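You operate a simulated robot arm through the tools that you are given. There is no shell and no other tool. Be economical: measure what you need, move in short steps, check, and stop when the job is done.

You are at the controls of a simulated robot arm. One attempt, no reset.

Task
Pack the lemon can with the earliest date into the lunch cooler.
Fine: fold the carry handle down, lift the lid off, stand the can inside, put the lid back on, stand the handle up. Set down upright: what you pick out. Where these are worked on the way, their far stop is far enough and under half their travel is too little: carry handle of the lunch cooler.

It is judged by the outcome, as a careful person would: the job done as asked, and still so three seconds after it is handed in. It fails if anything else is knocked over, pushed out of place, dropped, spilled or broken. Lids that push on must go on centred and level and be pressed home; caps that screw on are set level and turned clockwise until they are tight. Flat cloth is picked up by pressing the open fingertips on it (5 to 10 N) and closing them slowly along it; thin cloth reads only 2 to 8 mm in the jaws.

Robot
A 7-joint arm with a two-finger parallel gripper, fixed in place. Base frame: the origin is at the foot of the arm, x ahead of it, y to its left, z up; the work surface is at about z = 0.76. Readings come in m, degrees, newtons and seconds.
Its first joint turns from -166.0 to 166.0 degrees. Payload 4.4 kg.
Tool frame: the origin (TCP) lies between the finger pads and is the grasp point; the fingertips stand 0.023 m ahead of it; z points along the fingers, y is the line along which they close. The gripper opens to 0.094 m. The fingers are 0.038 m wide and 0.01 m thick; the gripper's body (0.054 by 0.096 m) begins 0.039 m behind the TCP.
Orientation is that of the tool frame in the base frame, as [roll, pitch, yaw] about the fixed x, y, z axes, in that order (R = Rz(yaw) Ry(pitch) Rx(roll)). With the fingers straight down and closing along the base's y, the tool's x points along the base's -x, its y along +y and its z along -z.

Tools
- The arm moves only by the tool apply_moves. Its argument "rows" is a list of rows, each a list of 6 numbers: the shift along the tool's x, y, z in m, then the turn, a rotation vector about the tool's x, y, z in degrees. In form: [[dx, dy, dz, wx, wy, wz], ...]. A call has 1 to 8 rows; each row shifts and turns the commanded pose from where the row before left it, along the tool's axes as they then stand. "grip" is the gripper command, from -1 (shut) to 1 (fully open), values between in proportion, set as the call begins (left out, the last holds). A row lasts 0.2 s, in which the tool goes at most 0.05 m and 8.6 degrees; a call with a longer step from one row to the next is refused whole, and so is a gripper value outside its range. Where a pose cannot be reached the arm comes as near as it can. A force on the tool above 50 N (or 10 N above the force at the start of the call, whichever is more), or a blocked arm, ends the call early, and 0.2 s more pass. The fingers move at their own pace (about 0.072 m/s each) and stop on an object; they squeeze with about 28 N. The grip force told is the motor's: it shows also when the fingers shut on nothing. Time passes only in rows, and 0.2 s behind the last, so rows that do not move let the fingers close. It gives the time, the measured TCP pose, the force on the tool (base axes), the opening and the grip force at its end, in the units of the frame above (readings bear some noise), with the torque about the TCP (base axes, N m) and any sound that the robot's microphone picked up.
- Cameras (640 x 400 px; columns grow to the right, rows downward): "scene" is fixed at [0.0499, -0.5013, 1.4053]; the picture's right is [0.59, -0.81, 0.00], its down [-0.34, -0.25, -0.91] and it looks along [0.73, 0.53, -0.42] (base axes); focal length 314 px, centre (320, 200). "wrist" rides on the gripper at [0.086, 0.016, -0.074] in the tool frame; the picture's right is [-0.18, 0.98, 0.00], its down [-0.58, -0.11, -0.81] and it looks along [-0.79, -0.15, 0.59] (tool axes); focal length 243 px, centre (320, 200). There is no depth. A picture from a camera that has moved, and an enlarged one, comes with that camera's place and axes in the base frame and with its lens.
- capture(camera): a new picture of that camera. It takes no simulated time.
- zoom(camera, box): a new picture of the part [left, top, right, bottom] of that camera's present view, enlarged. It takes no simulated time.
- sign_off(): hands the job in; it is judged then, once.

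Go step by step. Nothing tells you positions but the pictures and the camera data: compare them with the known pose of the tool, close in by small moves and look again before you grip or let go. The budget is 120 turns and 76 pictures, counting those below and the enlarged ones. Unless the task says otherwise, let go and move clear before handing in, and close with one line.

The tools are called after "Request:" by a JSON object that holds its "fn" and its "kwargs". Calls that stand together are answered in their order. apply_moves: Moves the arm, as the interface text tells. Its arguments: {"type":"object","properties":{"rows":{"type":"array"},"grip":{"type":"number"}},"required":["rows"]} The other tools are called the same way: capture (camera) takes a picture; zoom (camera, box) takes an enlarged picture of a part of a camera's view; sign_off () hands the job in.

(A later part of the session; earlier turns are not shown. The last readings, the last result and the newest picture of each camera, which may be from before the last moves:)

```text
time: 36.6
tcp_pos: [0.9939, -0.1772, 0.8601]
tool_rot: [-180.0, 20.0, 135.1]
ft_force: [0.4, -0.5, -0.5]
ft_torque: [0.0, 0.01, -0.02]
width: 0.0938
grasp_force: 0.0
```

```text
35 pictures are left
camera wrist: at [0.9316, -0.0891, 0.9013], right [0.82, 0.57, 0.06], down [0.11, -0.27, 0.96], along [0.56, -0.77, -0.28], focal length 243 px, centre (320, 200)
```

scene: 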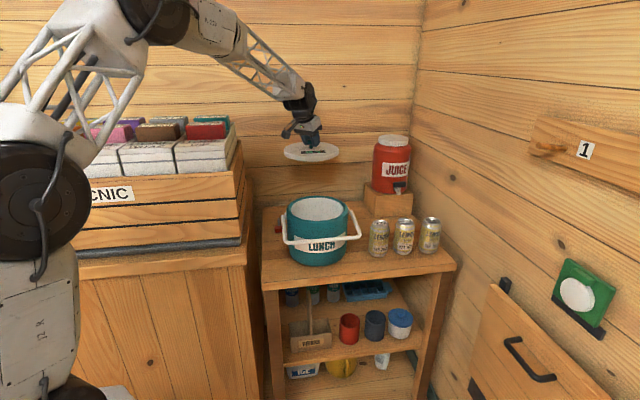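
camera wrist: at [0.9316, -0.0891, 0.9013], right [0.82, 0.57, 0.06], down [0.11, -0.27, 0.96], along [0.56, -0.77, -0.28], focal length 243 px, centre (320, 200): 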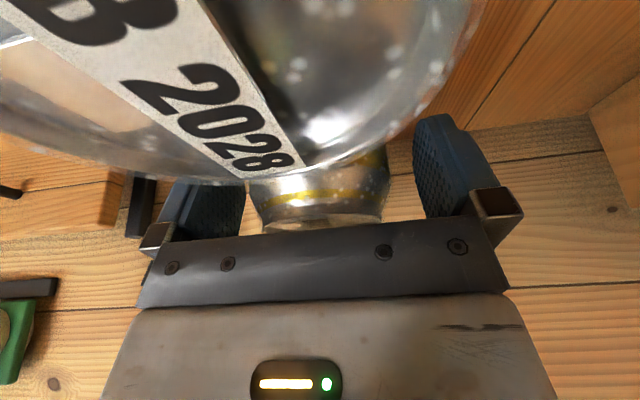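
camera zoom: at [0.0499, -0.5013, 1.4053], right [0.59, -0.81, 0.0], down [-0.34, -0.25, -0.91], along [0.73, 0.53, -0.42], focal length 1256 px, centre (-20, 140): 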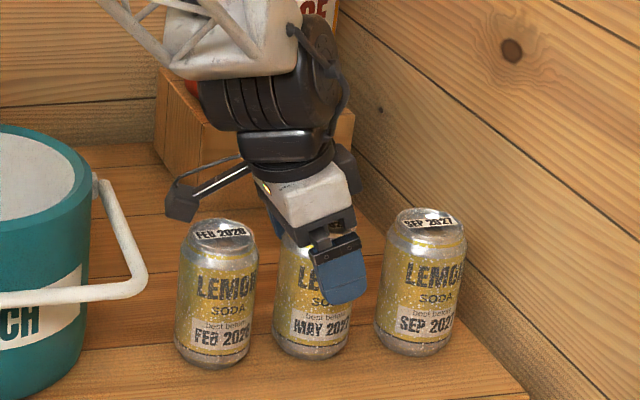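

The fingers straddle the MAY can with the neighbours clear. I'll close.

Request:
{"fn": "apply_moves", "kwargs": {"rows": [[0, 0, 0, 0, 0, 0], [0, 0, 0, 0, 0, 0], [0, 0, 0, 0, 0, 0]], "grip": -1}}

Request:
{"fn": "zoom", "kwargs": {"camera": "scene", "box": [350, 165, 460, 265]}}

```text
time: 37.4
tcp_pos: [0.9946, -0.1778, 0.861]
tool_rot: [-180.0, 20.0, 135.0]
ft_force: [-0.9, -0.6, 0.0]
ft_torque: [0.05, -0.01, -0.01]
width: 0.066
grasp_force: 28.3
```

```text
4.00 times, centred on (405, 215) of scene
camera zoom: at [0.0499, -0.5013, 1.4053], right [0.59, -0.81, 0.0], down [-0.34, -0.25, -0.91], along [0.73, 0.53, -0.42], focal length 1256 px, centre (-20, 140)
```

zoom: 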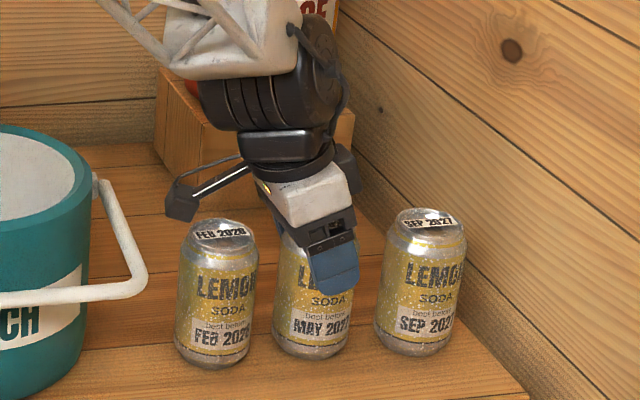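

Gripped at 66 mm. I'll lift straight up and keep the tilt so the can stays upright.

Request:
{"fn": "apply_moves", "kwargs": {"rows": [[-0.0068, 0, -0.0188, 0, 0, 0], [-0.0137, 0, -0.0376, 0, 0, 0], [-0.0154, 0, -0.0423, 0, 0, 0], [-0.0154, 0, -0.0423, 0, 0, 0], [-0.0154, 0, -0.0423, 0, 0, 0], [-0.0154, 0, -0.0423, 0, 0, 0], [0, 0, 0, 0, 0, 0]]}}

Request:
{"fn": "capture", "kwargs": {"camera": "scene"}}

```text
time: 39.0
tcp_pos: [0.9927, -0.1733, 1.1048]
tool_rot: [-179.9, 20.1, 135.0]
ft_force: [-0.1, -0.2, -3.4]
ft_torque: [-0.02, 0.01, 0.02]
width: 0.0654
grasp_force: 28.2
```

```text
33 pictures are left
```

scene: 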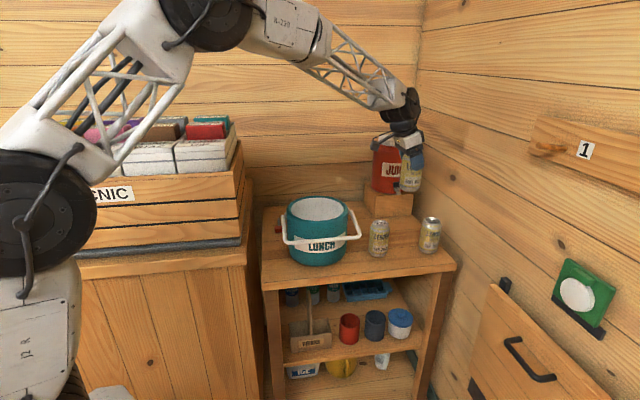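

The can is up and upright. I'll carry it horizontally over the cooler opening.

Request:
{"fn": "apply_moves", "kwargs": {"rows": [[0.0397, 0.0071, -0.01444, 0, 0, 0], [0.0397, 0.0071, -0.01444, 0, 0, 0], [0.0397, 0.0071, -0.01444, 0, 0, 0], [0.0397, 0.0071, -0.01444, 0, 0, 0], [0.0397, 0.0071, -0.01444, 0, 0, 0], [0.0397, 0.0071, -0.01444, 0, 0, 0], [0.0397, 0.0071, -0.01444, 0, 0, 0], [0, 0, 0, 0, 0, 0]]}}

Request:
{"fn": "zoom", "kwargs": {"camera": "scene", "box": [240, 130, 400, 270]}}

Request:
{"fn": "capture", "kwargs": {"camera": "wrist"}}

```text
time: 40.8
tcp_pos: [0.8151, 0.0642, 1.1002]
tool_rot: [-180.0, 20.0, 135.0]
ft_force: [1.0, -0.3, -3.0]
ft_torque: [0.03, 0.02, 0.03]
width: 0.0656
grasp_force: 28.3
```

```text
2.86 times, centred on (320, 200) of scene
camera zoom: at [0.0499, -0.5013, 1.4053], right [0.59, -0.81, 0.0], down [-0.34, -0.25, -0.91], along [0.73, 0.53, -0.42], focal length 897 px, centre (320, 200)
```

zoom: 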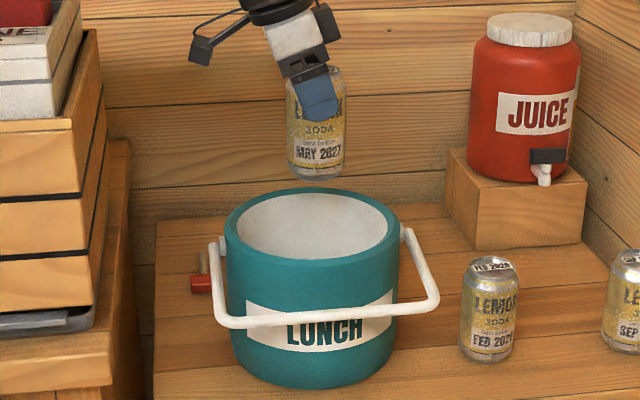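

```text
31 pictures are left
camera wrist: at [0.7519, 0.1524, 1.1406], right [0.82, 0.57, 0.06], down [0.11, -0.27, 0.96], along [0.56, -0.77, -0.28], focal length 243 px, centre (320, 200)
```

wrist: 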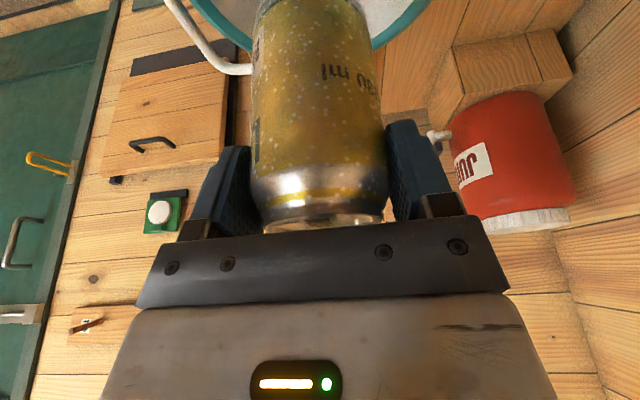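

The wrist camera hangs only about 4 cm above TCP level with this tilt, so it would hit the cooler rim as the can goes in. I'll put the can back on its own spot and regrasp it with the gripper turned 180°, which puts the camera on the high side.

Request:
{"fn": "apply_moves", "kwargs": {"rows": [[-0.04, -0.0063, 0.01456, 0, 0, 0], [-0.04, -0.0063, 0.01456, 0, 0, 0], [-0.04, -0.0063, 0.01456, 0, 0, 0], [-0.04, -0.0063, 0.01456, 0, 0, 0], [-0.04, -0.0063, 0.01456, 0, 0, 0], [-0.04, -0.0063, 0.01456, 0, 0, 0], [-0.04, -0.0063, 0.01456, 0, 0, 0], [0, 0, 0, 0, 0, 0]]}}

```text
time: 42.6
tcp_pos: [0.9911, -0.1757, 1.1007]
tool_rot: [180.0, 20.0, 135.0]
ft_force: [-0.7, 0.0, -3.4]
ft_torque: [-0.01, 0.03, 0.07]
width: 0.0657
grasp_force: 28.0
```

Request:
{"fn": "apply_moves", "kwargs": {"rows": [[0.01, 0.001, 0.0389, 0, 0, 0], [0.0137, 0, 0.0376, 0, 0, 0], [0.0137, 0, 0.0376, 0, 0, 0], [0.0137, 0, 0.0376, 0, 0, 0], [0.0137, 0, 0.0376, 0, 0, 0], [0.0068, 0, 0.0188, 0, 0, 0], [0, 0, 0, 0, 0, 0]]}}

Request:
{"fn": "zoom", "kwargs": {"camera": "scene", "box": [350, 165, 460, 265]}}

```text
time: 44.2
tcp_pos: [0.9983, -0.174, 0.8855]
tool_rot: [-180.0, 20.0, 135.0]
ft_force: [-0.4, -0.2, -3.7]
ft_torque: [0.02, 0.04, -0.01]
width: 0.0653
grasp_force: 28.0
```

```text
4.00 times, centred on (405, 215) of scene
camera zoom: at [0.0499, -0.5013, 1.4053], right [0.59, -0.81, 0.0], down [-0.34, -0.25, -0.91], along [0.73, 0.53, -0.42], focal length 1256 px, centre (-20, 140)
```

zoom: 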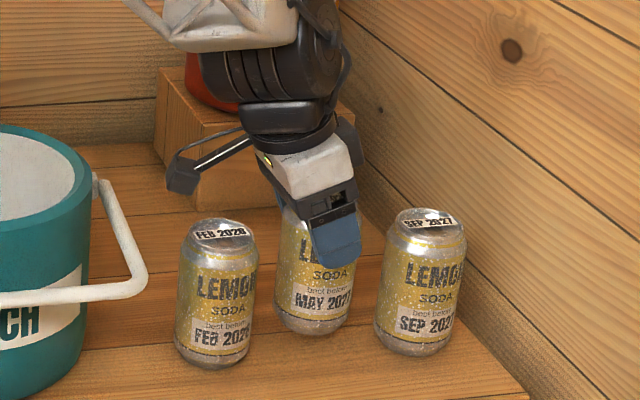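

Request:
{"fn": "apply_moves", "kwargs": {"rows": [[0.0068, 0, 0.0188, 0, 0, 0], [0, 0, 0, 0, 0, 0]]}}

Request:
{"fn": "apply_moves", "kwargs": {"rows": [[0.001, 0, 0.0028, 0, 0, 0], [0, 0, 0, 0, 0, 0]]}}

Request:
{"fn": "apply_moves", "kwargs": {"rows": [[0.0007, 0, 0.0019, 0, 0, 0], [0, 0, 0, 0, 0, 0]]}}

```text
time: 44.8
tcp_pos: [0.9988, -0.1751, 0.863]
tool_rot: [180.0, 20.0, 134.9]
ft_force: [0.3, -0.2, -3.4]
ft_torque: [0.02, 0.01, -0.01]
width: 0.0657
grasp_force: 27.5
```

```text
time: 45.4
tcp_pos: [1.0003, -0.1755, 0.8611]
tool_rot: [-180.0, 20.0, 135.0]
ft_force: [-2.4, 1.0, 2.6]
ft_torque: [0.01, 0.26, -0.06]
width: 0.0654
grasp_force: 27.8
```

```text
time: 46.0
tcp_pos: [0.9995, -0.1753, 0.8608]
tool_rot: [179.8, 20.3, 135.0]
ft_force: [-6.0, 4.6, 26.8]
ft_torque: [-0.21, 0.33, -0.02]
width: 0.0657
grasp_force: 28.2
```

The can is on the table. I'll ease off, open and rise.

Request:
{"fn": "apply_moves", "kwargs": {"rows": [[-0.0007, 0, -0.0019, 0, 0, 0], [0, 0, 0, 0, 0, 0]]}}

Request:
{"fn": "apply_moves", "kwargs": {"rows": [[0, 0, 0, 0, 0, 0], [0, 0, 0, 0, 0, 0]], "grip": 1}}

Request:
{"fn": "apply_moves", "kwargs": {"rows": [[-0.0103, 0, -0.0282, 0, 0, 0], [-0.0154, 0, -0.0423, 0, 0, 0], [-0.0154, 0, -0.0423, 0, 0, 0], [-0.0154, 0, -0.0423, 0, 0, 0], [0, 0, 0, 0, 6.7, 0], [0, 0, 0, 0, 6.7, 0], [0, 0, 0, 0, 6.6, 0], [0, 0, 0, 0, 0, 0]]}}

Request:
{"fn": "apply_moves", "kwargs": {"rows": [[0, 0, 0, 0, 0, 8.5], [0, 0, 0, 0, 0, 8.5], [0, 0, 0, 0, 0, 8.5], [0, 0, 0, 0, 0, 8.5], [0, 0, 0, 0, 0, 8.5], [0, 0, 0, 0, 0, 8.5], [0, 0, 0, 0, 0, 8.5], [0, 0, 0, 0, 0, 0]]}}

```text
time: 46.6
tcp_pos: [1.0003, -0.1761, 0.8607]
tool_rot: [179.9, 20.1, 135.0]
ft_force: [9.6, 2.8, 18.5]
ft_torque: [-0.09, -0.86, 0.15]
width: 0.0654
grasp_force: 28.0
```

```text
time: 47.2
tcp_pos: [0.9992, -0.1767, 0.859]
tool_rot: [180.0, 20.0, 135.0]
ft_force: [-0.4, 0.2, 0.4]
ft_torque: [-0.02, 0.0, 0.02]
width: 0.0939
grasp_force: 0.0
```

```text
time: 49.0
tcp_pos: [0.9983, -0.1781, 1.0252]
tool_rot: [-180.0, -0.2, 135.0]
ft_force: [0.3, -0.1, -0.3]
ft_torque: [0.01, -0.02, 0.0]
width: 0.0943
grasp_force: 0.1
```

```text
time: 50.8
tcp_pos: [0.9986, -0.1776, 1.0259]
tool_rot: [-180.0, -0.1, 75.4]
ft_force: [-0.1, -0.3, 0.2]
ft_torque: [0.03, 0.0, 0.0]
width: 0.0941
grasp_force: 0.0
```

The rotation is going fine, so I'll continue towards yaw -45°.

Request:
{"fn": "apply_moves", "kwargs": {"rows": [[0, 0, 0, 0, 0, 8.5], [0, 0, 0, 0, 0, 8.5], [0, 0, 0, 0, 0, 8.5], [0, 0, 0, 0, 0, 8.5], [0, 0, 0, 0, 0, 8.5], [0, 0, 0, 0, 0, 8.5], [0, 0, 0, 0, 0, 8.5], [0, 0, 0, 0, 0, 0]]}}

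Request:
{"fn": "apply_moves", "kwargs": {"rows": [[0, 0, 0, 0, 0, 8.5], [0, 0, 0, 0, 0, 8.5], [0, 0, 0, 0, 0, 8.5], [0, 0, 0, 0, 0, 8.5], [0, 0, 0, 0, 0, 8.5], [0, 0, 0, 0, 0, 8.5], [0, 0, 0, 0, 0, 8.5], [0, 0, 0, 0, 0, 0]]}}

Request:
{"fn": "capture", "kwargs": {"camera": "wrist"}}

Request:
{"fn": "zoom", "kwargs": {"camera": "scene", "box": [330, 120, 490, 270]}}

```text
time: 52.6
tcp_pos: [0.9991, -0.1771, 1.0255]
tool_rot: [179.9, 0.0, 15.9]
ft_force: [0.4, 0.0, 0.2]
ft_torque: [0.01, 0.0, -0.03]
width: 0.0938
grasp_force: 0.0
```

```text
time: 54.4
tcp_pos: [0.9971, -0.1936, 1.0249]
tool_rot: [-178.6, -0.2, -4.5]
ft_force: [0.0, -0.3, -0.8]
ft_torque: [-0.01, 0.0, -0.02]
width: 0.0942
grasp_force: 0.0
out of reach, approached as far as the arm can: row 3, 4, 5, 6, 7
```

```text
29 pictures are left
camera wrist: at [1.0817, -0.2166, 1.099], right [-0.26, -0.97, -0.02], down [-0.58, 0.14, 0.81], along [-0.78, 0.22, -0.59], focal length 243 px, centre (320, 200)
```

wrist: 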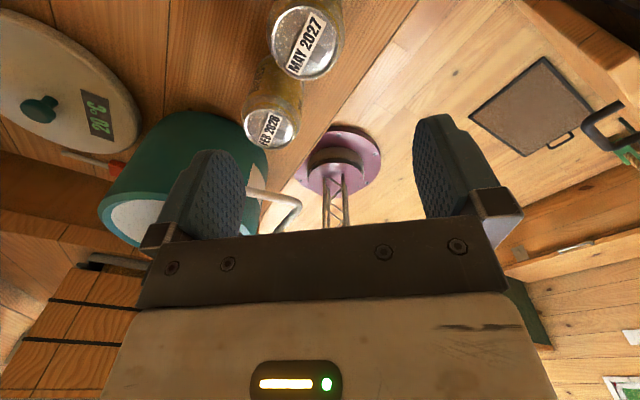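

```text
2.67 times, centred on (410, 195) of scene
camera zoom: at [0.0499, -0.5013, 1.4053], right [0.59, -0.81, 0.0], down [-0.34, -0.25, -0.91], along [0.73, 0.53, -0.42], focal length 837 px, centre (80, 213)
```

zoom: 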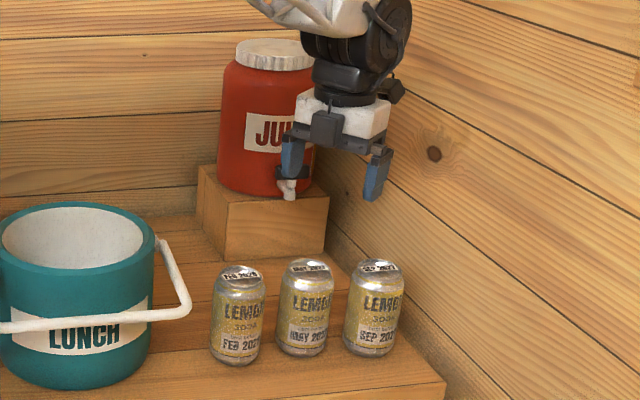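

Joint limits block the full flip. But the tool reached this radius while vertical, and a vertical tool puts the camera 7.4 cm above the TCP, which clears the rim. I'll go back to yaw 135° and regrasp vertically.

Request:
{"fn": "apply_moves", "kwargs": {"rows": [[0, 0, 0, 0, 0, -8.5], [0, 0, 0, 0, 0, -8.5], [0, 0, 0, 0, 0, -8.5], [0, 0, 0, 0, 0, -8.5], [0, 0, 0, 0, 0, -8.5], [0, 0, 0, 0, 0, -8.5], [0, 0, 0, 0, 0, -8.5], [0, 0, 0, 0, 0, 0]]}}

Request:
{"fn": "apply_moves", "kwargs": {"rows": [[0, 0, 0, 0, 0, -8.5], [0, 0, 0, 0, 0, -8.5], [0, 0, 0, 0, 0, -8.5], [0, 0, 0, 0, 0, -8.5], [0, 0, 0, 0, 0, -8.5], [0, 0, 0, 0, 0, -8.5], [0, 0, 0, 0, 0, -8.5], [0, 0, 0, 0, 0, 0]]}}

```text
time: 56.2
tcp_pos: [0.9968, -0.192, 1.0249]
tool_rot: [-179.4, -1.2, 55.1]
ft_force: [0.5, 0.8, -0.1]
ft_torque: [-0.01, -0.01, -0.04]
width: 0.0941
grasp_force: 0.1
```

```text
time: 58.0
tcp_pos: [0.9961, -0.1927, 1.0244]
tool_rot: [179.2, -1.0, 114.5]
ft_force: [-0.6, 0.9, 0.5]
ft_torque: [0.03, 0.0, 0.01]
width: 0.0937
grasp_force: 0.1
```

Request:
{"fn": "apply_moves", "kwargs": {"rows": [[0, 0, 0, 0, 0, -8.5], [0, 0, 0, 0, 0, -8.5], [0, 0, 0, 0, 0, -3.5], [0.0092, 0.0134, 0, 1.1, -0.66, 0], [0, 0, 0.03, 0, 0, 0], [0, 0, 0.03, 0, 0, 0], [0, 0, 0, 0, 0, 0]]}}

Request:
{"fn": "capture", "kwargs": {"camera": "wrist"}}

Request:
{"fn": "zoom", "kwargs": {"camera": "scene", "box": [350, 155, 460, 265]}}

```text
time: 59.6
tcp_pos: [1.0019, -0.1758, 0.9631]
tool_rot: [-179.9, 0.1, 134.9]
ft_force: [0.5, -0.8, 0.4]
ft_torque: [-0.01, -0.01, 0.0]
width: 0.0942
grasp_force: 0.1
```

```text
27 pictures are left
camera wrist: at [0.9532, -0.1016, 1.0381], right [0.82, 0.57, 0.0], down [0.33, -0.49, 0.81], along [0.46, -0.67, -0.59], focal length 243 px, centre (320, 200)
```

wrist: 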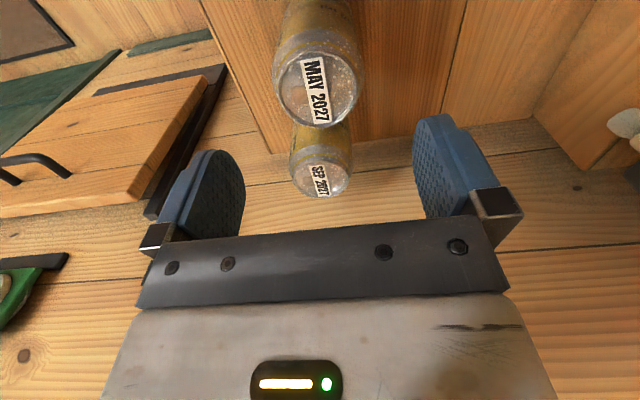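

```text
3.64 times, centred on (405, 210) of scene
camera zoom: at [0.0499, -0.5013, 1.4053], right [0.59, -0.81, 0.0], down [-0.34, -0.25, -0.91], along [0.73, 0.53, -0.42], focal length 1141 px, centre (11, 164)
```

zoom: 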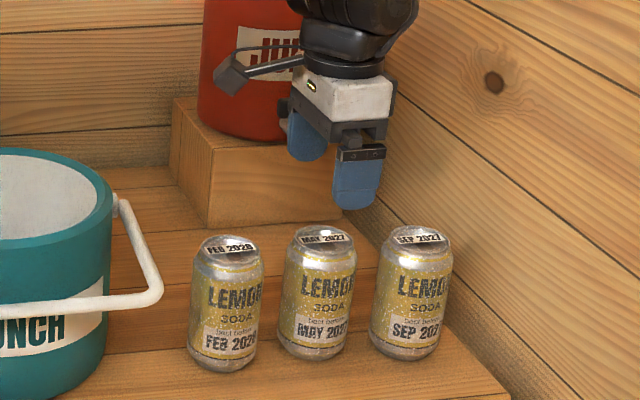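

Aligned: the can is at about (1.002, -0.176). I'll descend vertically to grip height.

Request:
{"fn": "apply_moves", "kwargs": {"rows": [[0, 0, 0.04, 0, 0, 0], [0, 0, 0.04, 0, 0, 0], [0, 0, 0.018, 0, 0, 0], [0, 0, 0, 0, 0, 0]]}}

Request:
{"fn": "zoom", "kwargs": {"camera": "scene", "box": [350, 155, 460, 265]}}

```text
time: 60.6
tcp_pos: [0.997, -0.1774, 0.8664]
tool_rot: [180.0, 0.0, 135.0]
ft_force: [-0.3, -0.7, -0.4]
ft_torque: [0.01, 0.0, -0.01]
width: 0.0939
grasp_force: 0.1
```

```text
3.64 times, centred on (405, 210) of scene
camera zoom: at [0.0499, -0.5013, 1.4053], right [0.59, -0.81, 0.0], down [-0.34, -0.25, -0.91], along [0.73, 0.53, -0.42], focal length 1141 px, centre (11, 164)
```

zoom: 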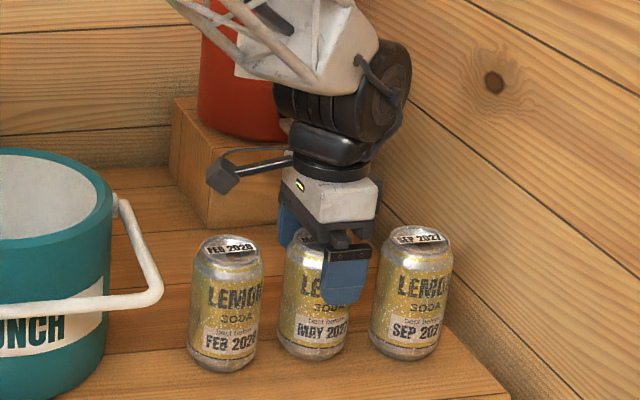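

Reached with a vertical tool and aligned. I'll close and lift.

Request:
{"fn": "apply_moves", "kwargs": {"rows": [[0, 0, 0, 0, 0, 0], [0, 0, 0, 0, 0, 0], [0, 0, 0, 0, 0, 0]], "grip": -1}}

Request:
{"fn": "apply_moves", "kwargs": {"rows": [[0, 0, -0.02, 0, 0, 0], [0, 0, -0.04, 0, 0, 0], [0, 0, -0.045, 0, 0, 0], [0, 0, -0.045, 0, 0, 0], [0, 0, -0.045, 0, 0, 0], [0, 0, -0.045, 0, 0, 0], [0, 0, 0, 0, 0, 0]]}}

```text
time: 61.4
tcp_pos: [0.9982, -0.1764, 0.867]
tool_rot: [180.0, 0.1, 135.0]
ft_force: [0.7, 1.3, 1.8]
ft_torque: [0.02, -0.03, 0.04]
width: 0.0657
grasp_force: 28.1
```

```text
time: 63.0
tcp_pos: [0.9966, -0.175, 1.1141]
tool_rot: [-180.0, -0.1, 135.0]
ft_force: [1.2, 0.6, -3.6]
ft_torque: [0.01, 0.02, 0.0]
width: 0.0659
grasp_force: 28.2
```

Lifted. I'll carry it over the cooler.

Request:
{"fn": "apply_moves", "kwargs": {"rows": [[0.0423, 0.007, 0, 0, 0, 0], [0.0423, 0.007, 0, 0, 0, 0], [0.0423, 0.007, 0, 0, 0, 0], [0.0423, 0.007, 0, 0, 0, 0], [0.0423, 0.007, 0, 0, 0, 0], [0.0423, 0.007, 0, 0, 0, 0], [0.0423, 0.007, 0, 0, 0, 0], [0, 0, 0, 0, 0, 0]]}}

Request:
{"fn": "zoom", "kwargs": {"camera": "scene", "box": [240, 130, 400, 270]}}

Request:
{"fn": "capture", "kwargs": {"camera": "wrist"}}

```text
time: 64.8
tcp_pos: [0.8276, 0.0681, 1.1065]
tool_rot: [-180.0, 0.0, 135.0]
ft_force: [-0.2, -0.5, -3.9]
ft_torque: [0.02, 0.01, -0.02]
width: 0.0654
grasp_force: 27.7
```

```text
2.86 times, centred on (320, 200) of scene
camera zoom: at [0.0499, -0.5013, 1.4053], right [0.59, -0.81, 0.0], down [-0.34, -0.25, -0.91], along [0.73, 0.53, -0.42], focal length 897 px, centre (320, 200)
```

zoom: 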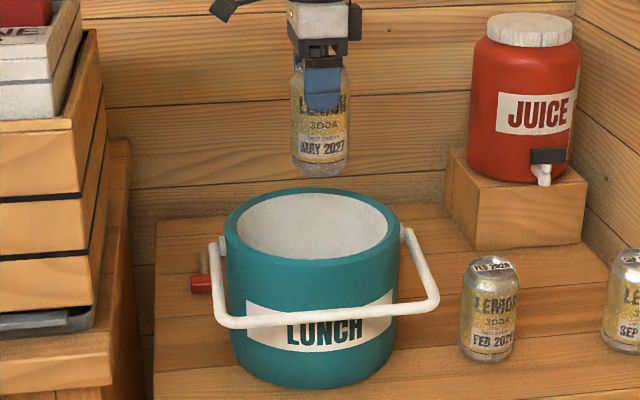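

```text
23 pictures are left
camera wrist: at [0.7778, 0.1419, 1.1815], right [0.82, 0.57, 0.0], down [0.33, -0.49, 0.81], along [0.46, -0.67, -0.59], focal length 243 px, centre (320, 200)
```

wrist: 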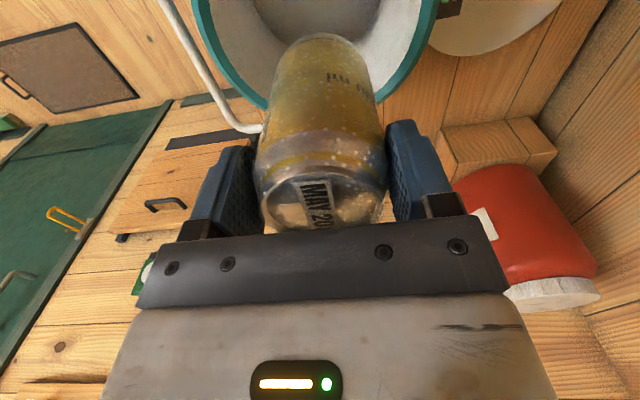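

The can is centred over the opening. I'll lower it to rim level, then deeper.

Request:
{"fn": "apply_moves", "kwargs": {"rows": [[0, 0, 0.04, 0, 0, 0], [0, 0, 0.04, 0, 0, 0], [0, 0, 0.02, 0, 0, 0], [0, 0, 0, 0, 0, 0]]}}

Request:
{"fn": "zoom", "kwargs": {"camera": "scene", "box": [250, 140, 400, 260]}}

```text
time: 65.8
tcp_pos: [0.8284, 0.0673, 1.0073]
tool_rot: [180.0, 0.0, 134.9]
ft_force: [-0.2, -0.3, -4.2]
ft_torque: [0.02, 0.03, -0.01]
width: 0.0656
grasp_force: 27.9
```

```text
3.33 times, centred on (325, 200) of scene
camera zoom: at [0.0499, -0.5013, 1.4053], right [0.59, -0.81, 0.0], down [-0.34, -0.25, -0.91], along [0.73, 0.53, -0.42], focal length 1046 px, centre (303, 200)
```

zoom: 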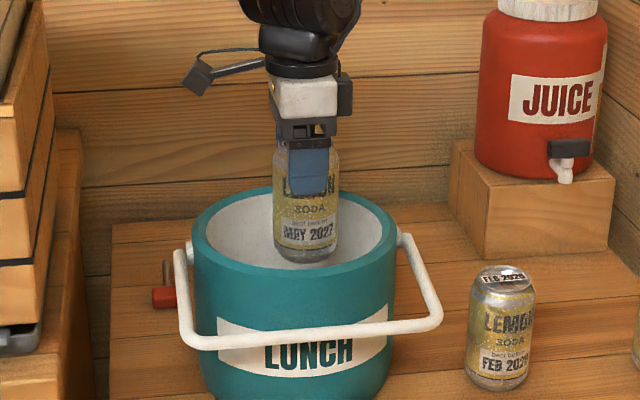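

Request:
{"fn": "apply_moves", "kwargs": {"rows": [[0, 0, 0.04, 0, 0, 0], [0, 0, 0.04, 0, 0, 0], [0, 0, 0, 0, 0, 0]]}}

Request:
{"fn": "apply_moves", "kwargs": {"rows": [[0, 0, 0.012, 0, 0, 0], [0, 0, 0, 0, 0, 0]]}}

Request:
{"fn": "zoom", "kwargs": {"camera": "scene", "box": [250, 140, 400, 260]}}

```text
time: 66.6
tcp_pos: [0.8248, 0.0697, 0.9289]
tool_rot: [-180.0, 0.0, 135.0]
ft_force: [0.0, 0.0, -3.4]
ft_torque: [0.01, -0.01, -0.02]
width: 0.0654
grasp_force: 28.3
```

```text
time: 67.2
tcp_pos: [0.825, 0.069, 0.9164]
tool_rot: [180.0, 0.0, 135.0]
ft_force: [-0.2, -0.3, -3.9]
ft_torque: [0.0, 0.03, 0.01]
width: 0.0656
grasp_force: 27.9
```

```text
3.33 times, centred on (325, 200) of scene
camera zoom: at [0.0499, -0.5013, 1.4053], right [0.59, -0.81, 0.0], down [-0.34, -0.25, -0.91], along [0.73, 0.53, -0.42], focal length 1046 px, centre (303, 200)
```

zoom: 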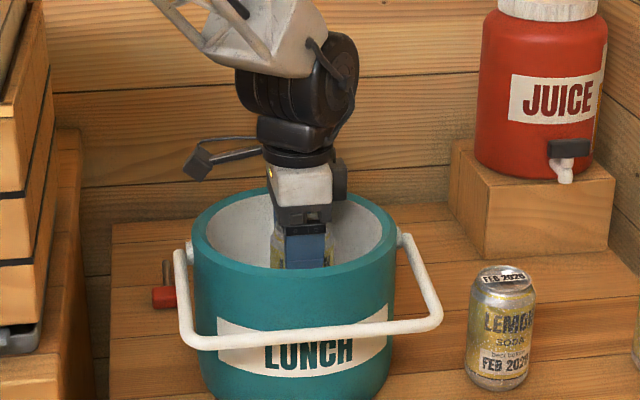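

The can is deep inside, with its bottom at about 0.81. I'll feel for the floor in small steps.

Request:
{"fn": "apply_moves", "kwargs": {"rows": [[0, 0, 0.008, 0, 0, 0], [0, 0, 0.004, 0, 0, 0], [0, 0, 0, 0, 0, 0]]}}

Request:
{"fn": "apply_moves", "kwargs": {"rows": [[0, 0, 0.004, 0, 0, 0], [0, 0, 0, 0, 0, 0]]}}

Request:
{"fn": "apply_moves", "kwargs": {"rows": [[0, 0, 0.004, 0, 0, 0], [0, 0, 0, 0, 0, 0]]}}

Request:
{"fn": "apply_moves", "kwargs": {"rows": [[0, 0, 0.004, 0, 0, 0], [0, 0, 0, 0, 0, 0]]}}

```text
time: 68.0
tcp_pos: [0.8234, 0.068, 0.9033]
tool_rot: [-179.9, 0.0, 135.0]
ft_force: [0.5, 0.1, -4.3]
ft_torque: [0.03, 0.02, -0.04]
width: 0.0652
grasp_force: 28.0
```

```text
time: 68.6
tcp_pos: [0.8246, 0.0691, 0.8997]
tool_rot: [-180.0, 0.0, 135.0]
ft_force: [-0.2, -0.4, -4.1]
ft_torque: [0.03, 0.02, 0.0]
width: 0.0659
grasp_force: 28.0
```

```text
time: 69.2
tcp_pos: [0.8246, 0.0685, 0.8951]
tool_rot: [180.0, 0.0, 135.0]
ft_force: [0.5, -0.1, -4.0]
ft_torque: [0.01, 0.02, 0.0]
width: 0.0657
grasp_force: 27.4
```

```text
time: 69.8
tcp_pos: [0.8236, 0.0673, 0.8918]
tool_rot: [-179.9, 0.0, 135.0]
ft_force: [-0.1, -0.4, -3.6]
ft_torque: [0.0, -0.03, 0.02]
width: 0.0656
grasp_force: 27.7
```

Request:
{"fn": "apply_moves", "kwargs": {"rows": [[0, 0, 0.004, 0, 0, 0], [0, 0, 0, 0, 0, 0]]}}

Request:
{"fn": "apply_moves", "kwargs": {"rows": [[0, 0, 0.003, 0, 0, 0], [0, 0, 0, 0, 0, 0]]}}

Request:
{"fn": "capture", "kwargs": {"camera": "wrist"}}

```text
time: 70.4
tcp_pos: [0.8232, 0.0688, 0.887]
tool_rot: [-179.9, 0.1, 135.0]
ft_force: [0.2, 0.0, -2.9]
ft_torque: [0.01, 0.02, 0.01]
width: 0.0657
grasp_force: 27.8
```

```text
time: 71.0
tcp_pos: [0.826, 0.0687, 0.8856]
tool_rot: [179.8, 0.0, 135.0]
ft_force: [-2.2, 1.2, 10.9]
ft_torque: [-0.12, 0.34, -0.04]
width: 0.0655
grasp_force: 28.3
```

```text
20 pictures are left
camera wrist: at [0.7766, 0.1415, 0.9593], right [0.82, 0.57, 0.0], down [0.33, -0.49, 0.81], along [0.46, -0.66, -0.59], focal length 243 px, centre (320, 200)
```

wrist: 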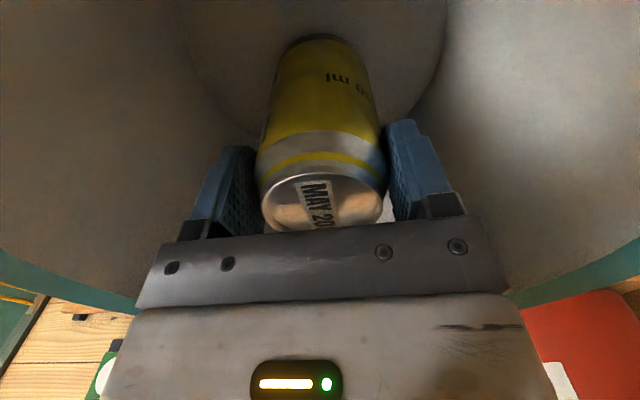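

Floor contact. I'll ease off 1 mm, open and rise straight up.

Request:
{"fn": "apply_moves", "kwargs": {"rows": [[0, 0, -0.001, 0, 0, 0], [0, 0, 0, 0, 0, 0]]}}

Request:
{"fn": "apply_moves", "kwargs": {"rows": [[0, 0, 0, 0, 0, 0], [0, 0, 0, 0, 0, 0]], "grip": 0.9}}

Request:
{"fn": "apply_moves", "kwargs": {"rows": [[0, 0, -0.02, 0, 0, 0], [0, 0, -0.04, 0, 0, 0], [0, 0, -0.045, 0, 0, 0], [0, 0, -0.045, 0, 0, 0], [0, 0, -0.045, 0, 0, 0], [0, 0, 0, 0, 0, 0]]}}

Request:
{"fn": "capture", "kwargs": {"camera": "wrist"}}

```text
time: 71.6
tcp_pos: [0.8249, 0.0676, 0.8846]
tool_rot: [180.0, 0.1, 135.0]
ft_force: [2.0, 0.7, 1.1]
ft_torque: [-0.01, -0.2, -0.01]
width: 0.0655
grasp_force: 28.4
```

```text
time: 72.2
tcp_pos: [0.8255, 0.0672, 0.8863]
tool_rot: [-179.9, 0.1, 135.0]
ft_force: [-0.4, 0.3, 0.8]
ft_torque: [-0.02, 0.01, -0.03]
width: 0.0893
grasp_force: 0.0
```

```text
time: 73.6
tcp_pos: [0.8247, 0.0655, 1.0809]
tool_rot: [180.0, 0.0, 135.0]
ft_force: [-0.6, 0.5, -0.1]
ft_torque: [-0.01, 0.02, -0.02]
width: 0.0891
grasp_force: 0.0
```

```text
19 pictures are left
camera wrist: at [0.7752, 0.1384, 1.1558], right [0.82, 0.57, 0.0], down [0.33, -0.49, 0.81], along [0.46, -0.67, -0.59], focal length 243 px, centre (320, 200)
```

wrist: 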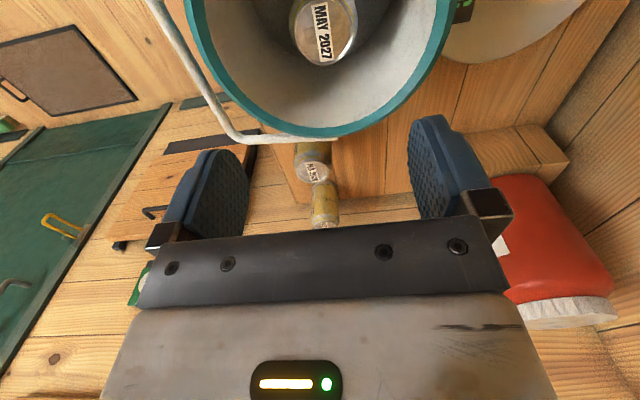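

The can stands upright in the cooler. Next I'll fetch the lid from behind it, with the same tilted grasp as before.

Request:
{"fn": "apply_moves", "kwargs": {"rows": [[0, 0, -0.01, 0, 0, -7.5], [0, 0, -0.01, 0, 0, -7.5], [0, 0, 0, 0, 0, -7.5], [0, 0, 0, 0, 0, -7.5], [0, 0, 0, 0, 0, -7.5], [0, 0, 0, 0, 0, -7.5], [0, 0, 0, 0, 0, 0]], "grip": 0.4}}

Request:
{"fn": "apply_moves", "kwargs": {"rows": [[-0.0334, 0.029, 0, 0, 0, 0], [-0.0334, 0.029, 0, 0, 0, 0], [-0.0334, 0.029, 0, 0, 0, 0], [-0.0334, 0.029, 0, 0, 0, 0], [-0.0334, 0.029, 0, 0, 0, 0], [0, 0, 0, 0, -7.3, 0], [0, 0, 0, 0, -7.3, 0], [0, 0, 0, 0, -7.4, 0]]}}

Request:
{"fn": "apply_moves", "kwargs": {"rows": [[0.0169, 0, 0.0417, 0, 0, 0], [0.0169, 0, 0.0417, 0, 0, 0], [0.0169, 0, 0.0417, 0, 0, 0], [0, 0, 0, 0, 0, 0]]}}

Request:
{"fn": "capture", "kwargs": {"camera": "wrist"}}

```text
time: 75.2
tcp_pos: [0.8234, 0.0669, 1.1009]
tool_rot: [180.0, 0.0, -180.0]
ft_force: [-0.5, 0.1, -0.4]
ft_torque: [0.0, 0.02, -0.01]
width: 0.0659
grasp_force: 0.1
```

```text
time: 77.0
tcp_pos: [0.9897, 0.2124, 1.1012]
tool_rot: [180.0, 22.1, -180.0]
ft_force: [0.1, 0.0, -0.4]
ft_torque: [-0.01, 0.01, 0.02]
width: 0.066
grasp_force: 0.1
```

```text
time: 78.0
tcp_pos: [0.99, 0.211, 0.9639]
tool_rot: [-179.9, 21.9, -179.9]
ft_force: [1.2, -0.3, -0.3]
ft_torque: [0.0, -0.02, 0.0]
width: 0.0658
grasp_force: 0.1
```

```text
18 pictures are left
camera wrist: at [0.8825, 0.2275, 0.9993], right [0.17, 0.98, 0.07], down [0.24, -0.11, 0.97], along [0.96, -0.15, -0.25], focal length 243 px, centre (320, 200)
```

wrist: 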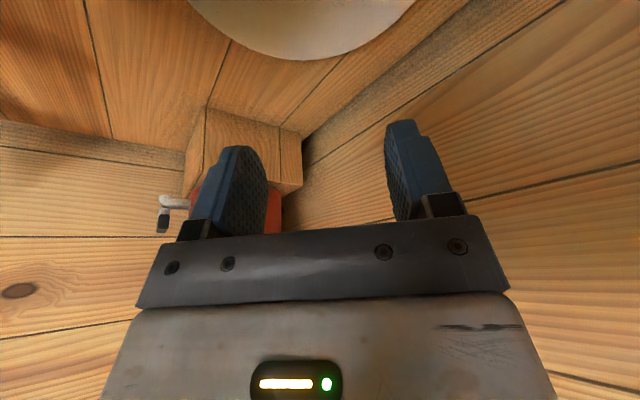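

Request:
{"fn": "apply_moves", "kwargs": {"rows": [[0.0131, 0, 0.0324, 0, 0, 0], [0.0131, 0, 0.0324, 0, 0, 0], [0.0094, 0, 0.0232, 0, 0, 0], [0, 0, 0, 0, 0, 0]]}}

Request:
{"fn": "capture", "kwargs": {"camera": "wrist"}}

```text
time: 79.0
tcp_pos: [0.9922, 0.2117, 0.8704]
tool_rot: [-180.0, 22.0, 180.0]
ft_force: [0.2, -0.8, 0.4]
ft_torque: [-0.01, 0.0, 0.04]
width: 0.066
grasp_force: 0.0
```

```text
17 pictures are left
camera wrist: at [0.8846, 0.2285, 0.9067], right [0.17, 0.98, 0.07], down [0.24, -0.11, 0.97], along [0.96, -0.15, -0.25], focal length 243 px, centre (320, 200)
```

wrist: 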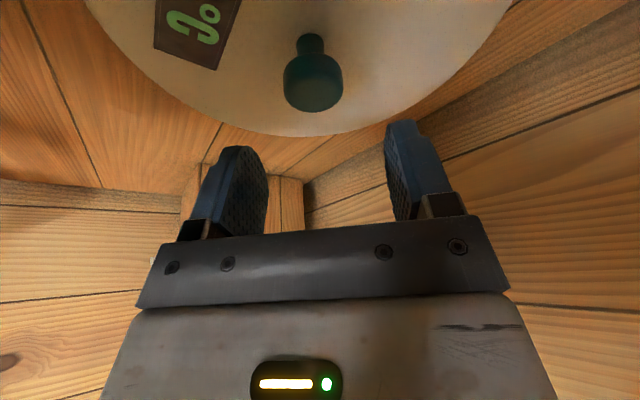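

The knob is centred between the fingers. I'll descend to the earlier grasp height of 0.820 and close.

Request:
{"fn": "apply_moves", "kwargs": {"rows": [[0.009, 0, 0.0237, 0, 0, 0], [0.009, 0, 0.0237, 0, 0, 0], [0, 0, 0, 0, 0, 0]]}}

Request:
{"fn": "apply_moves", "kwargs": {"rows": [[0, 0, 0, 0, 0, 0], [0, 0, 0, 0, 0, 0], [0, 0, 0, 0, 0, 0]], "grip": -1}}

```text
time: 79.8
tcp_pos: [0.9935, 0.2126, 0.8204]
tool_rot: [-180.0, 22.0, 180.0]
ft_force: [-0.7, 0.1, 0.9]
ft_torque: [-0.01, -0.01, 0.0]
width: 0.0656
grasp_force: 0.1
```

```text
time: 80.6
tcp_pos: [0.9941, 0.2138, 0.8201]
tool_rot: [180.0, 22.0, 180.0]
ft_force: [0.6, 0.6, -0.3]
ft_torque: [-0.04, -0.05, 0.01]
width: 0.0307
grasp_force: 27.9
```

Gripped. I'll lift and carry it back over the cooler.

Request:
{"fn": "apply_moves", "kwargs": {"rows": [[-0.0075, 0, -0.0185, 0, 0, 0], [-0.0169, 0, -0.0417, 0, 0, 0], [-0.0169, 0, -0.0417, 0, 0, 0], [-0.0169, 0, -0.0417, 0, 0, 0], [-0.0169, 0, -0.0417, 0, 0, 0], [-0.0169, 0, -0.0417, 0, 0, 0], [0, 0, 0, 0, 0, 0]]}}

Request:
{"fn": "apply_moves", "kwargs": {"rows": [[0.0323, -0.028, -0.0131, 0, 0, 0], [0.0323, -0.028, -0.0131, 0, 0, 0], [0.0323, -0.028, -0.0131, 0, 0, 0], [0.0323, -0.028, -0.0131, 0, 0, 0], [0.0323, -0.028, -0.0131, 0, 0, 0], [0, 0, 0, 0, 0, 0]]}}

Request:
{"fn": "zoom", "kwargs": {"camera": "scene", "box": [250, 120, 410, 260]}}

```text
time: 82.2
tcp_pos: [0.9922, 0.2105, 1.0648]
tool_rot: [-180.0, 22.0, -179.9]
ft_force: [0.1, -0.8, -1.2]
ft_torque: [0.0, -0.01, -0.03]
width: 0.0308
grasp_force: 28.2
```

```text
time: 83.6
tcp_pos: [0.8158, 0.0746, 1.0617]
tool_rot: [180.0, 22.0, -179.9]
ft_force: [-0.6, 0.0, -1.5]
ft_torque: [-0.01, 0.01, 0.01]
width: 0.0307
grasp_force: 28.1
```

```text
2.86 times, centred on (330, 190) of scene
camera zoom: at [0.0499, -0.5013, 1.4053], right [0.59, -0.81, 0.0], down [-0.34, -0.25, -0.91], along [0.73, 0.53, -0.42], focal length 897 px, centre (291, 229)
```

zoom: 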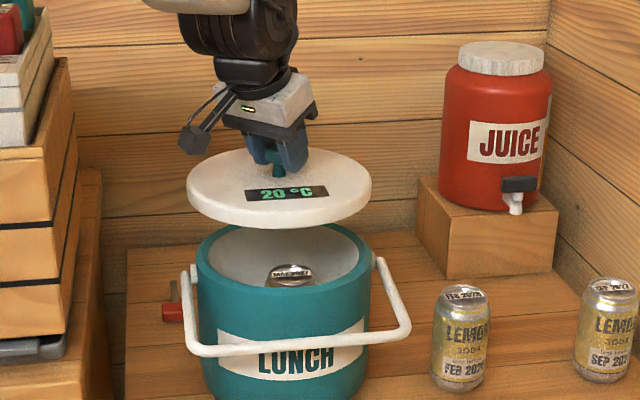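

Close to centred. I'll correct by about 5 mm and lower to just above seating.

Request:
{"fn": "apply_moves", "kwargs": {"rows": [[-0.0046, -0.003, 0.0019, 0, 0, 0], [0.0112, 0, 0.0278, 0, 0, 0], [0.0112, 0, 0.0278, 0, 0, 0], [0, 0, 0, 0, 0, 0]]}}

Request:
{"fn": "apply_moves", "kwargs": {"rows": [[0, 0, 0, 0, 0, 0]]}}

Request:
{"fn": "apply_moves", "kwargs": {"rows": [[0, 0, 0, 0, 0, 0]]}}

Request:
{"fn": "zoom", "kwargs": {"camera": "scene", "box": [260, 150, 380, 250]}}

```text
time: 84.6
tcp_pos: [0.8209, 0.0698, 1.0044]
tool_rot: [180.0, 22.0, -179.9]
ft_force: [-0.9, 0.3, -0.8]
ft_torque: [0.01, 0.01, -0.01]
width: 0.0307
grasp_force: 27.9
```

```text
time: 85.0
tcp_pos: [0.8228, 0.0704, 1.0051]
tool_rot: [-180.0, 22.0, -179.9]
ft_force: [0.9, 0.6, -0.9]
ft_torque: [0.01, 0.0, 0.01]
width: 0.0307
grasp_force: 28.3
```

```text
time: 85.4
tcp_pos: [0.8232, 0.0702, 1.0049]
tool_rot: [179.9, 22.0, 179.9]
ft_force: [-0.2, -0.2, -1.1]
ft_torque: [0.0, -0.01, 0.01]
width: 0.0308
grasp_force: 27.6
```

```text
4.00 times, centred on (320, 200) of scene
camera zoom: at [0.0499, -0.5013, 1.4053], right [0.59, -0.81, 0.0], down [-0.34, -0.25, -0.91], along [0.73, 0.53, -0.42], focal length 1256 px, centre (320, 200)
```

zoom: 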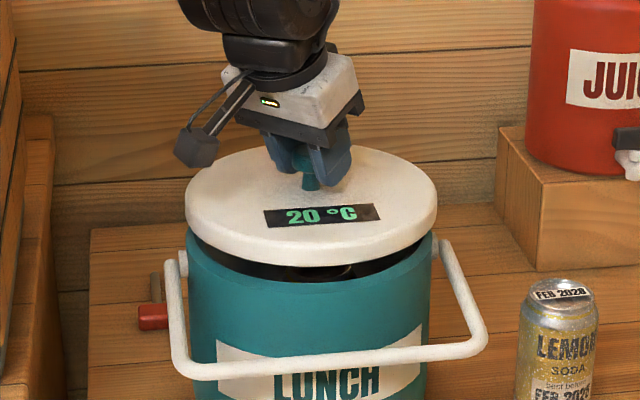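

The lid is about 2 mm right of its original position. I'll correct that and lower until contact.

Request:
{"fn": "apply_moves", "kwargs": {"rows": [[0.0015, 0.0012, -0.0006, 0, 0, 0], [0.0038, 0, 0.0093, 0, 0, 0], [0.0015, 0, 0.0037, 0, 0, 0], [0, 0, 0, 0, 0, 0]]}}

Request:
{"fn": "apply_moves", "kwargs": {"rows": [[0.0015, 0, 0.0037, 0, 0, 0], [0, 0, 0, 0, 0, 0]]}}

Request:
{"fn": "apply_moves", "kwargs": {"rows": [[0.0011, 0, 0.0028, 0, 0, 0], [0, 0, 0, 0, 0, 0]]}}

Request:
{"fn": "zoom", "kwargs": {"camera": "scene", "box": [260, 150, 380, 250]}}

```text
time: 86.4
tcp_pos: [0.8222, 0.073, 0.9911]
tool_rot: [-180.0, 22.0, 180.0]
ft_force: [0.1, 0.8, -0.9]
ft_torque: [-0.01, -0.01, 0.01]
width: 0.0303
grasp_force: 27.7
```

```text
time: 87.0
tcp_pos: [0.8198, 0.0712, 0.9883]
tool_rot: [179.9, 22.1, -179.9]
ft_force: [-5.5, -1.4, 10.8]
ft_torque: [0.06, -0.71, 0.04]
width: 0.0305
grasp_force: 28.1
```

```text
time: 87.6
tcp_pos: [0.8214, 0.0705, 0.9842]
tool_rot: [-179.9, 22.2, -179.9]
ft_force: [-17.5, -8.8, 32.9]
ft_torque: [-0.17, 0.08, -0.04]
width: 0.0308
grasp_force: 28.0
```

```text
4.00 times, centred on (320, 200) of scene
camera zoom: at [0.0499, -0.5013, 1.4053], right [0.59, -0.81, 0.0], down [-0.34, -0.25, -0.91], along [0.73, 0.53, -0.42], focal length 1256 px, centre (320, 200)
```

zoom: 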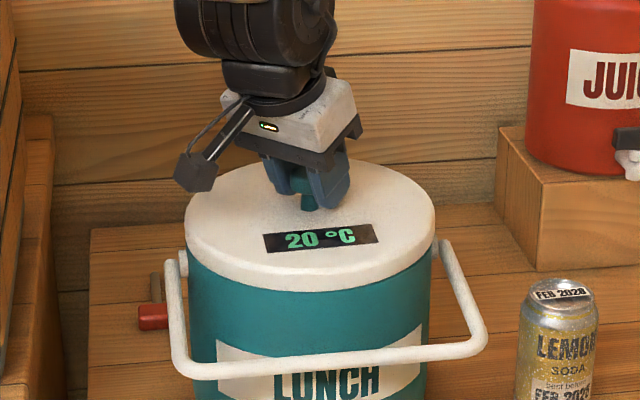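

The lid is centred, level and nearly home. I'll release it, then press it down from above with closed fingers on the knob.

Request:
{"fn": "apply_moves", "kwargs": {"rows": [[0, 0, 0, 0, 0, 0], [0, 0, 0, 0, 0, 0]], "grip": 0.3}}

Request:
{"fn": "apply_moves", "kwargs": {"rows": [[-0.0113, 0, -0.0278, 0, 0, 0], [-0.015, 0, -0.0371, 0, 0, 0], [0, 0, 0, 0, 7.3, 0], [0, 0, 0, 0, 7.3, 0], [0, 0, 0, 0, 7.4, 0], [0, 0, 0, 0, 0, 0]]}}

Request:
{"fn": "apply_moves", "kwargs": {"rows": [[0, 0, 0, 0, 0, 0], [0, 0, 0, 0, 0, 0], [0, 0, 0, 0, 0, 0]], "grip": -1}}

```text
time: 88.2
tcp_pos: [0.8214, 0.0713, 0.9821]
tool_rot: [179.9, 21.9, 179.9]
ft_force: [0.5, -0.9, 5.1]
ft_torque: [0.04, 0.05, 0.0]
width: 0.0594
grasp_force: 0.0
```

```text
time: 89.6
tcp_pos: [0.8224, 0.0711, 1.054]
tool_rot: [-179.9, 0.0, -180.0]
ft_force: [0.9, -0.5, -0.1]
ft_torque: [-0.03, 0.0, -0.01]
width: 0.0612
grasp_force: 0.1
```

```text
time: 90.4
tcp_pos: [0.8211, 0.0705, 1.054]
tool_rot: [-180.0, 0.0, 179.9]
ft_force: [-0.3, -0.4, -0.6]
ft_torque: [-0.02, 0.0, -0.02]
width: 0.0
grasp_force: 27.8
```

Now I'll press down on the knob, watching the force and sound.

Request:
{"fn": "apply_moves", "kwargs": {"rows": [[0, 0, 0.03, 0, 0, 0], [0, 0, 0.012, 0, 0, 0], [0, 0, 0.004, 0, 0, 0], [0, 0, 0, 0, 0, 0]]}}

Request:
{"fn": "apply_moves", "kwargs": {"rows": [[0, 0, 0.003, 0, 0, 0], [0, 0, 0, 0, 0, 0]]}}

Request:
{"fn": "apply_moves", "kwargs": {"rows": [[0, 0, 0.003, 0, 0, 0], [0, 0, 0, 0, 0, 0]]}}

```text
time: 91.4
tcp_pos: [0.8228, 0.0718, 1.0116]
tool_rot: [180.0, 0.2, 180.0]
ft_force: [-9.9, 1.5, 44.7]
ft_torque: [0.07, -0.28, 0.01]
width: 0.0001
grasp_force: 27.9
```

```text
time: 91.7
tcp_pos: [0.8226, 0.0706, 1.0113]
tool_rot: [-180.0, 0.3, -179.9]
ft_force: [-2.8, 0.5, 6.4]
ft_torque: [-0.01, 0.0, 0.07]
width: 0.0
grasp_force: 27.9
stopped in row 1: the force on the tool passed its limit at 64 N (the readings are from after the stop); the commanded pose is now the measured one
```

```text
time: 92.3
tcp_pos: [0.8237, 0.0718, 1.0128]
tool_rot: [179.9, 0.5, -180.0]
ft_force: [-1.4, -1.9, 3.7]
ft_torque: [-0.01, -0.02, 0.0]
width: 0.0
grasp_force: 27.8
stopped in row 2: the force on the tool passed its limit at 53 N (the readings are from after the stop); the commanded pose is now the measured one
```

I pressed with about 64 N and heard no snap. I'll inspect the lid closely for a gap.

Request:
{"fn": "zoom", "kwargs": {"camera": "scene", "box": [275, 175, 365, 240]}}

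```text
6.15 times, centred on (320, 208) of scene
camera zoom: at [0.0499, -0.5013, 1.4053], right [0.59, -0.81, 0.0], down [-0.34, -0.25, -0.91], along [0.73, 0.53, -0.42], focal length 1932 px, centre (320, 154)
```

zoom: 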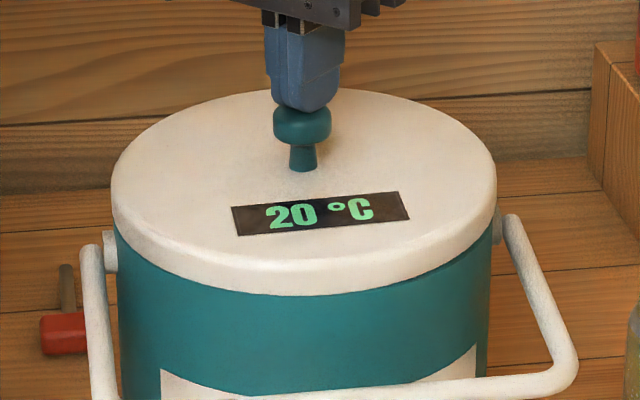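

I'll back off and take the same zoom box used before removing the lid, for a direct comparison.

Request:
{"fn": "apply_moves", "kwargs": {"rows": [[0, 0, -0.03, 0, 0, 0], [0, 0, -0.01, 0, 0, 0], [0, 0, 0, 0, 0, 0]]}}

Request:
{"fn": "zoom", "kwargs": {"camera": "scene", "box": [260, 140, 388, 220]}}

Request:
{"fn": "zoom", "kwargs": {"camera": "scene", "box": [260, 170, 388, 270]}}

```text
time: 93.1
tcp_pos: [0.8219, 0.071, 1.0509]
tool_rot: [-180.0, 0.5, -180.0]
ft_force: [-0.6, -0.2, 0.4]
ft_torque: [0.03, 0.0, 0.0]
width: 0.0
grasp_force: 28.0
```

```text
5.00 times, centred on (324, 180) of scene
camera zoom: at [0.0499, -0.5013, 1.4053], right [0.59, -0.81, 0.0], down [-0.34, -0.25, -0.91], along [0.73, 0.53, -0.42], focal length 1569 px, centre (300, 300)
```

zoom: 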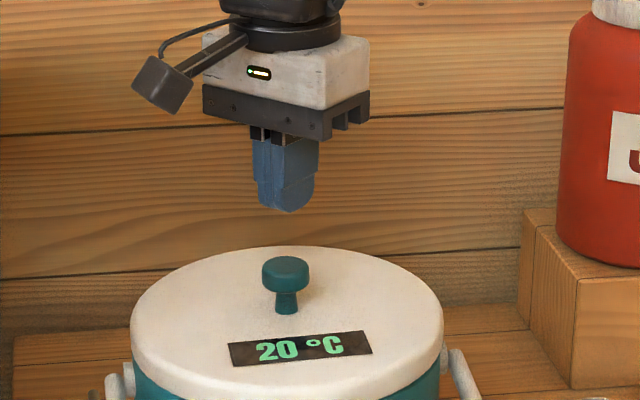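

```text
4.00 times, centred on (324, 220) of scene
camera zoom: at [0.0499, -0.5013, 1.4053], right [0.59, -0.81, 0.0], down [-0.34, -0.25, -0.91], along [0.73, 0.53, -0.42], focal length 1256 px, centre (304, 120)
```

zoom: 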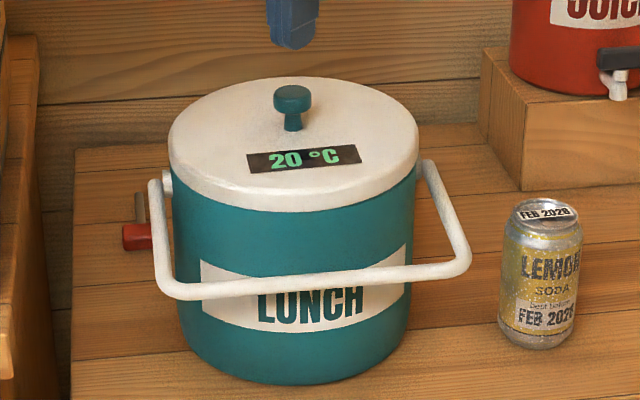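

Compared with before, the lid's centre is about 3 mm high and its back edge about 7 mm high, so the back isn't home. I'll press down on the back part of the lid.

Request:
{"fn": "apply_moves", "kwargs": {"rows": [[-0.029, 0.0225, 0, 0, 0, 0], [-0.029, 0.0225, 0, 0, 0, 0], [0, 0, 0.035, 0, 0, 0], [0, 0, 0.02, 0, 0, 0], [0, 0, 0.005, 0, 0, 0], [0, 0, 0, 0, 0, 0]]}}

Request:
{"fn": "apply_moves", "kwargs": {"rows": [[0, 0, 0.004, 0, 0, 0], [0, 0, 0, 0, 0, 0]]}}

Request:
{"fn": "apply_moves", "kwargs": {"rows": [[0, 0, 0.003, 0, 0, 0], [0, 0, 0, 0, 0, 0]]}}

```text
time: 94.5
tcp_pos: [0.881, 0.1176, 0.9913]
tool_rot: [180.0, 0.5, -179.9]
ft_force: [-1.1, 1.0, -1.0]
ft_torque: [-0.04, 0.01, 0.0]
width: 0.0
grasp_force: 28.3
```

```text
time: 95.1
tcp_pos: [0.8809, 0.1181, 0.9879]
tool_rot: [-180.0, 0.5, 180.0]
ft_force: [-0.6, 0.5, 0.4]
ft_torque: [0.04, -0.02, 0.03]
width: 0.0
grasp_force: 27.3
```

```text
time: 95.7
tcp_pos: [0.8814, 0.1174, 0.9861]
tool_rot: [180.0, 0.5, 180.0]
ft_force: [0.5, 0.2, -0.2]
ft_torque: [-0.02, 0.01, 0.01]
width: 0.0
grasp_force: 27.8
```

Request:
{"fn": "apply_moves", "kwargs": {"rows": [[0, 0, 0.004, 0, 0, 0], [0, 0, 0, 0, 0, 0]]}}

Request:
{"fn": "apply_moves", "kwargs": {"rows": [[0, 0, 0.003, 0, 0, 0], [0, 0, 0, 0, 0, 0]]}}

Request:
{"fn": "apply_moves", "kwargs": {"rows": [[0, 0, 0.003, 0, 0, 0], [0, 0, 0, 0, 0, 0]]}}

```text
time: 96.3
tcp_pos: [0.881, 0.1179, 0.9811]
tool_rot: [-179.9, 0.6, -180.0]
ft_force: [0.3, 0.3, -0.3]
ft_torque: [0.02, 0.01, -0.01]
width: 0.0
grasp_force: 28.0
```

```text
time: 96.9
tcp_pos: [0.8821, 0.1181, 0.9812]
tool_rot: [179.9, 0.7, 179.9]
ft_force: [-2.8, 9.0, 23.7]
ft_torque: [0.24, -0.38, 0.15]
width: 0.0
grasp_force: 27.8
```

```text
time: 97.5
tcp_pos: [0.8816, 0.1166, 0.9761]
tool_rot: [179.9, 0.4, 179.9]
ft_force: [1.8, -2.0, 16.0]
ft_torque: [-0.08, 0.23, 0.0]
width: 0.0001
grasp_force: 27.8
```

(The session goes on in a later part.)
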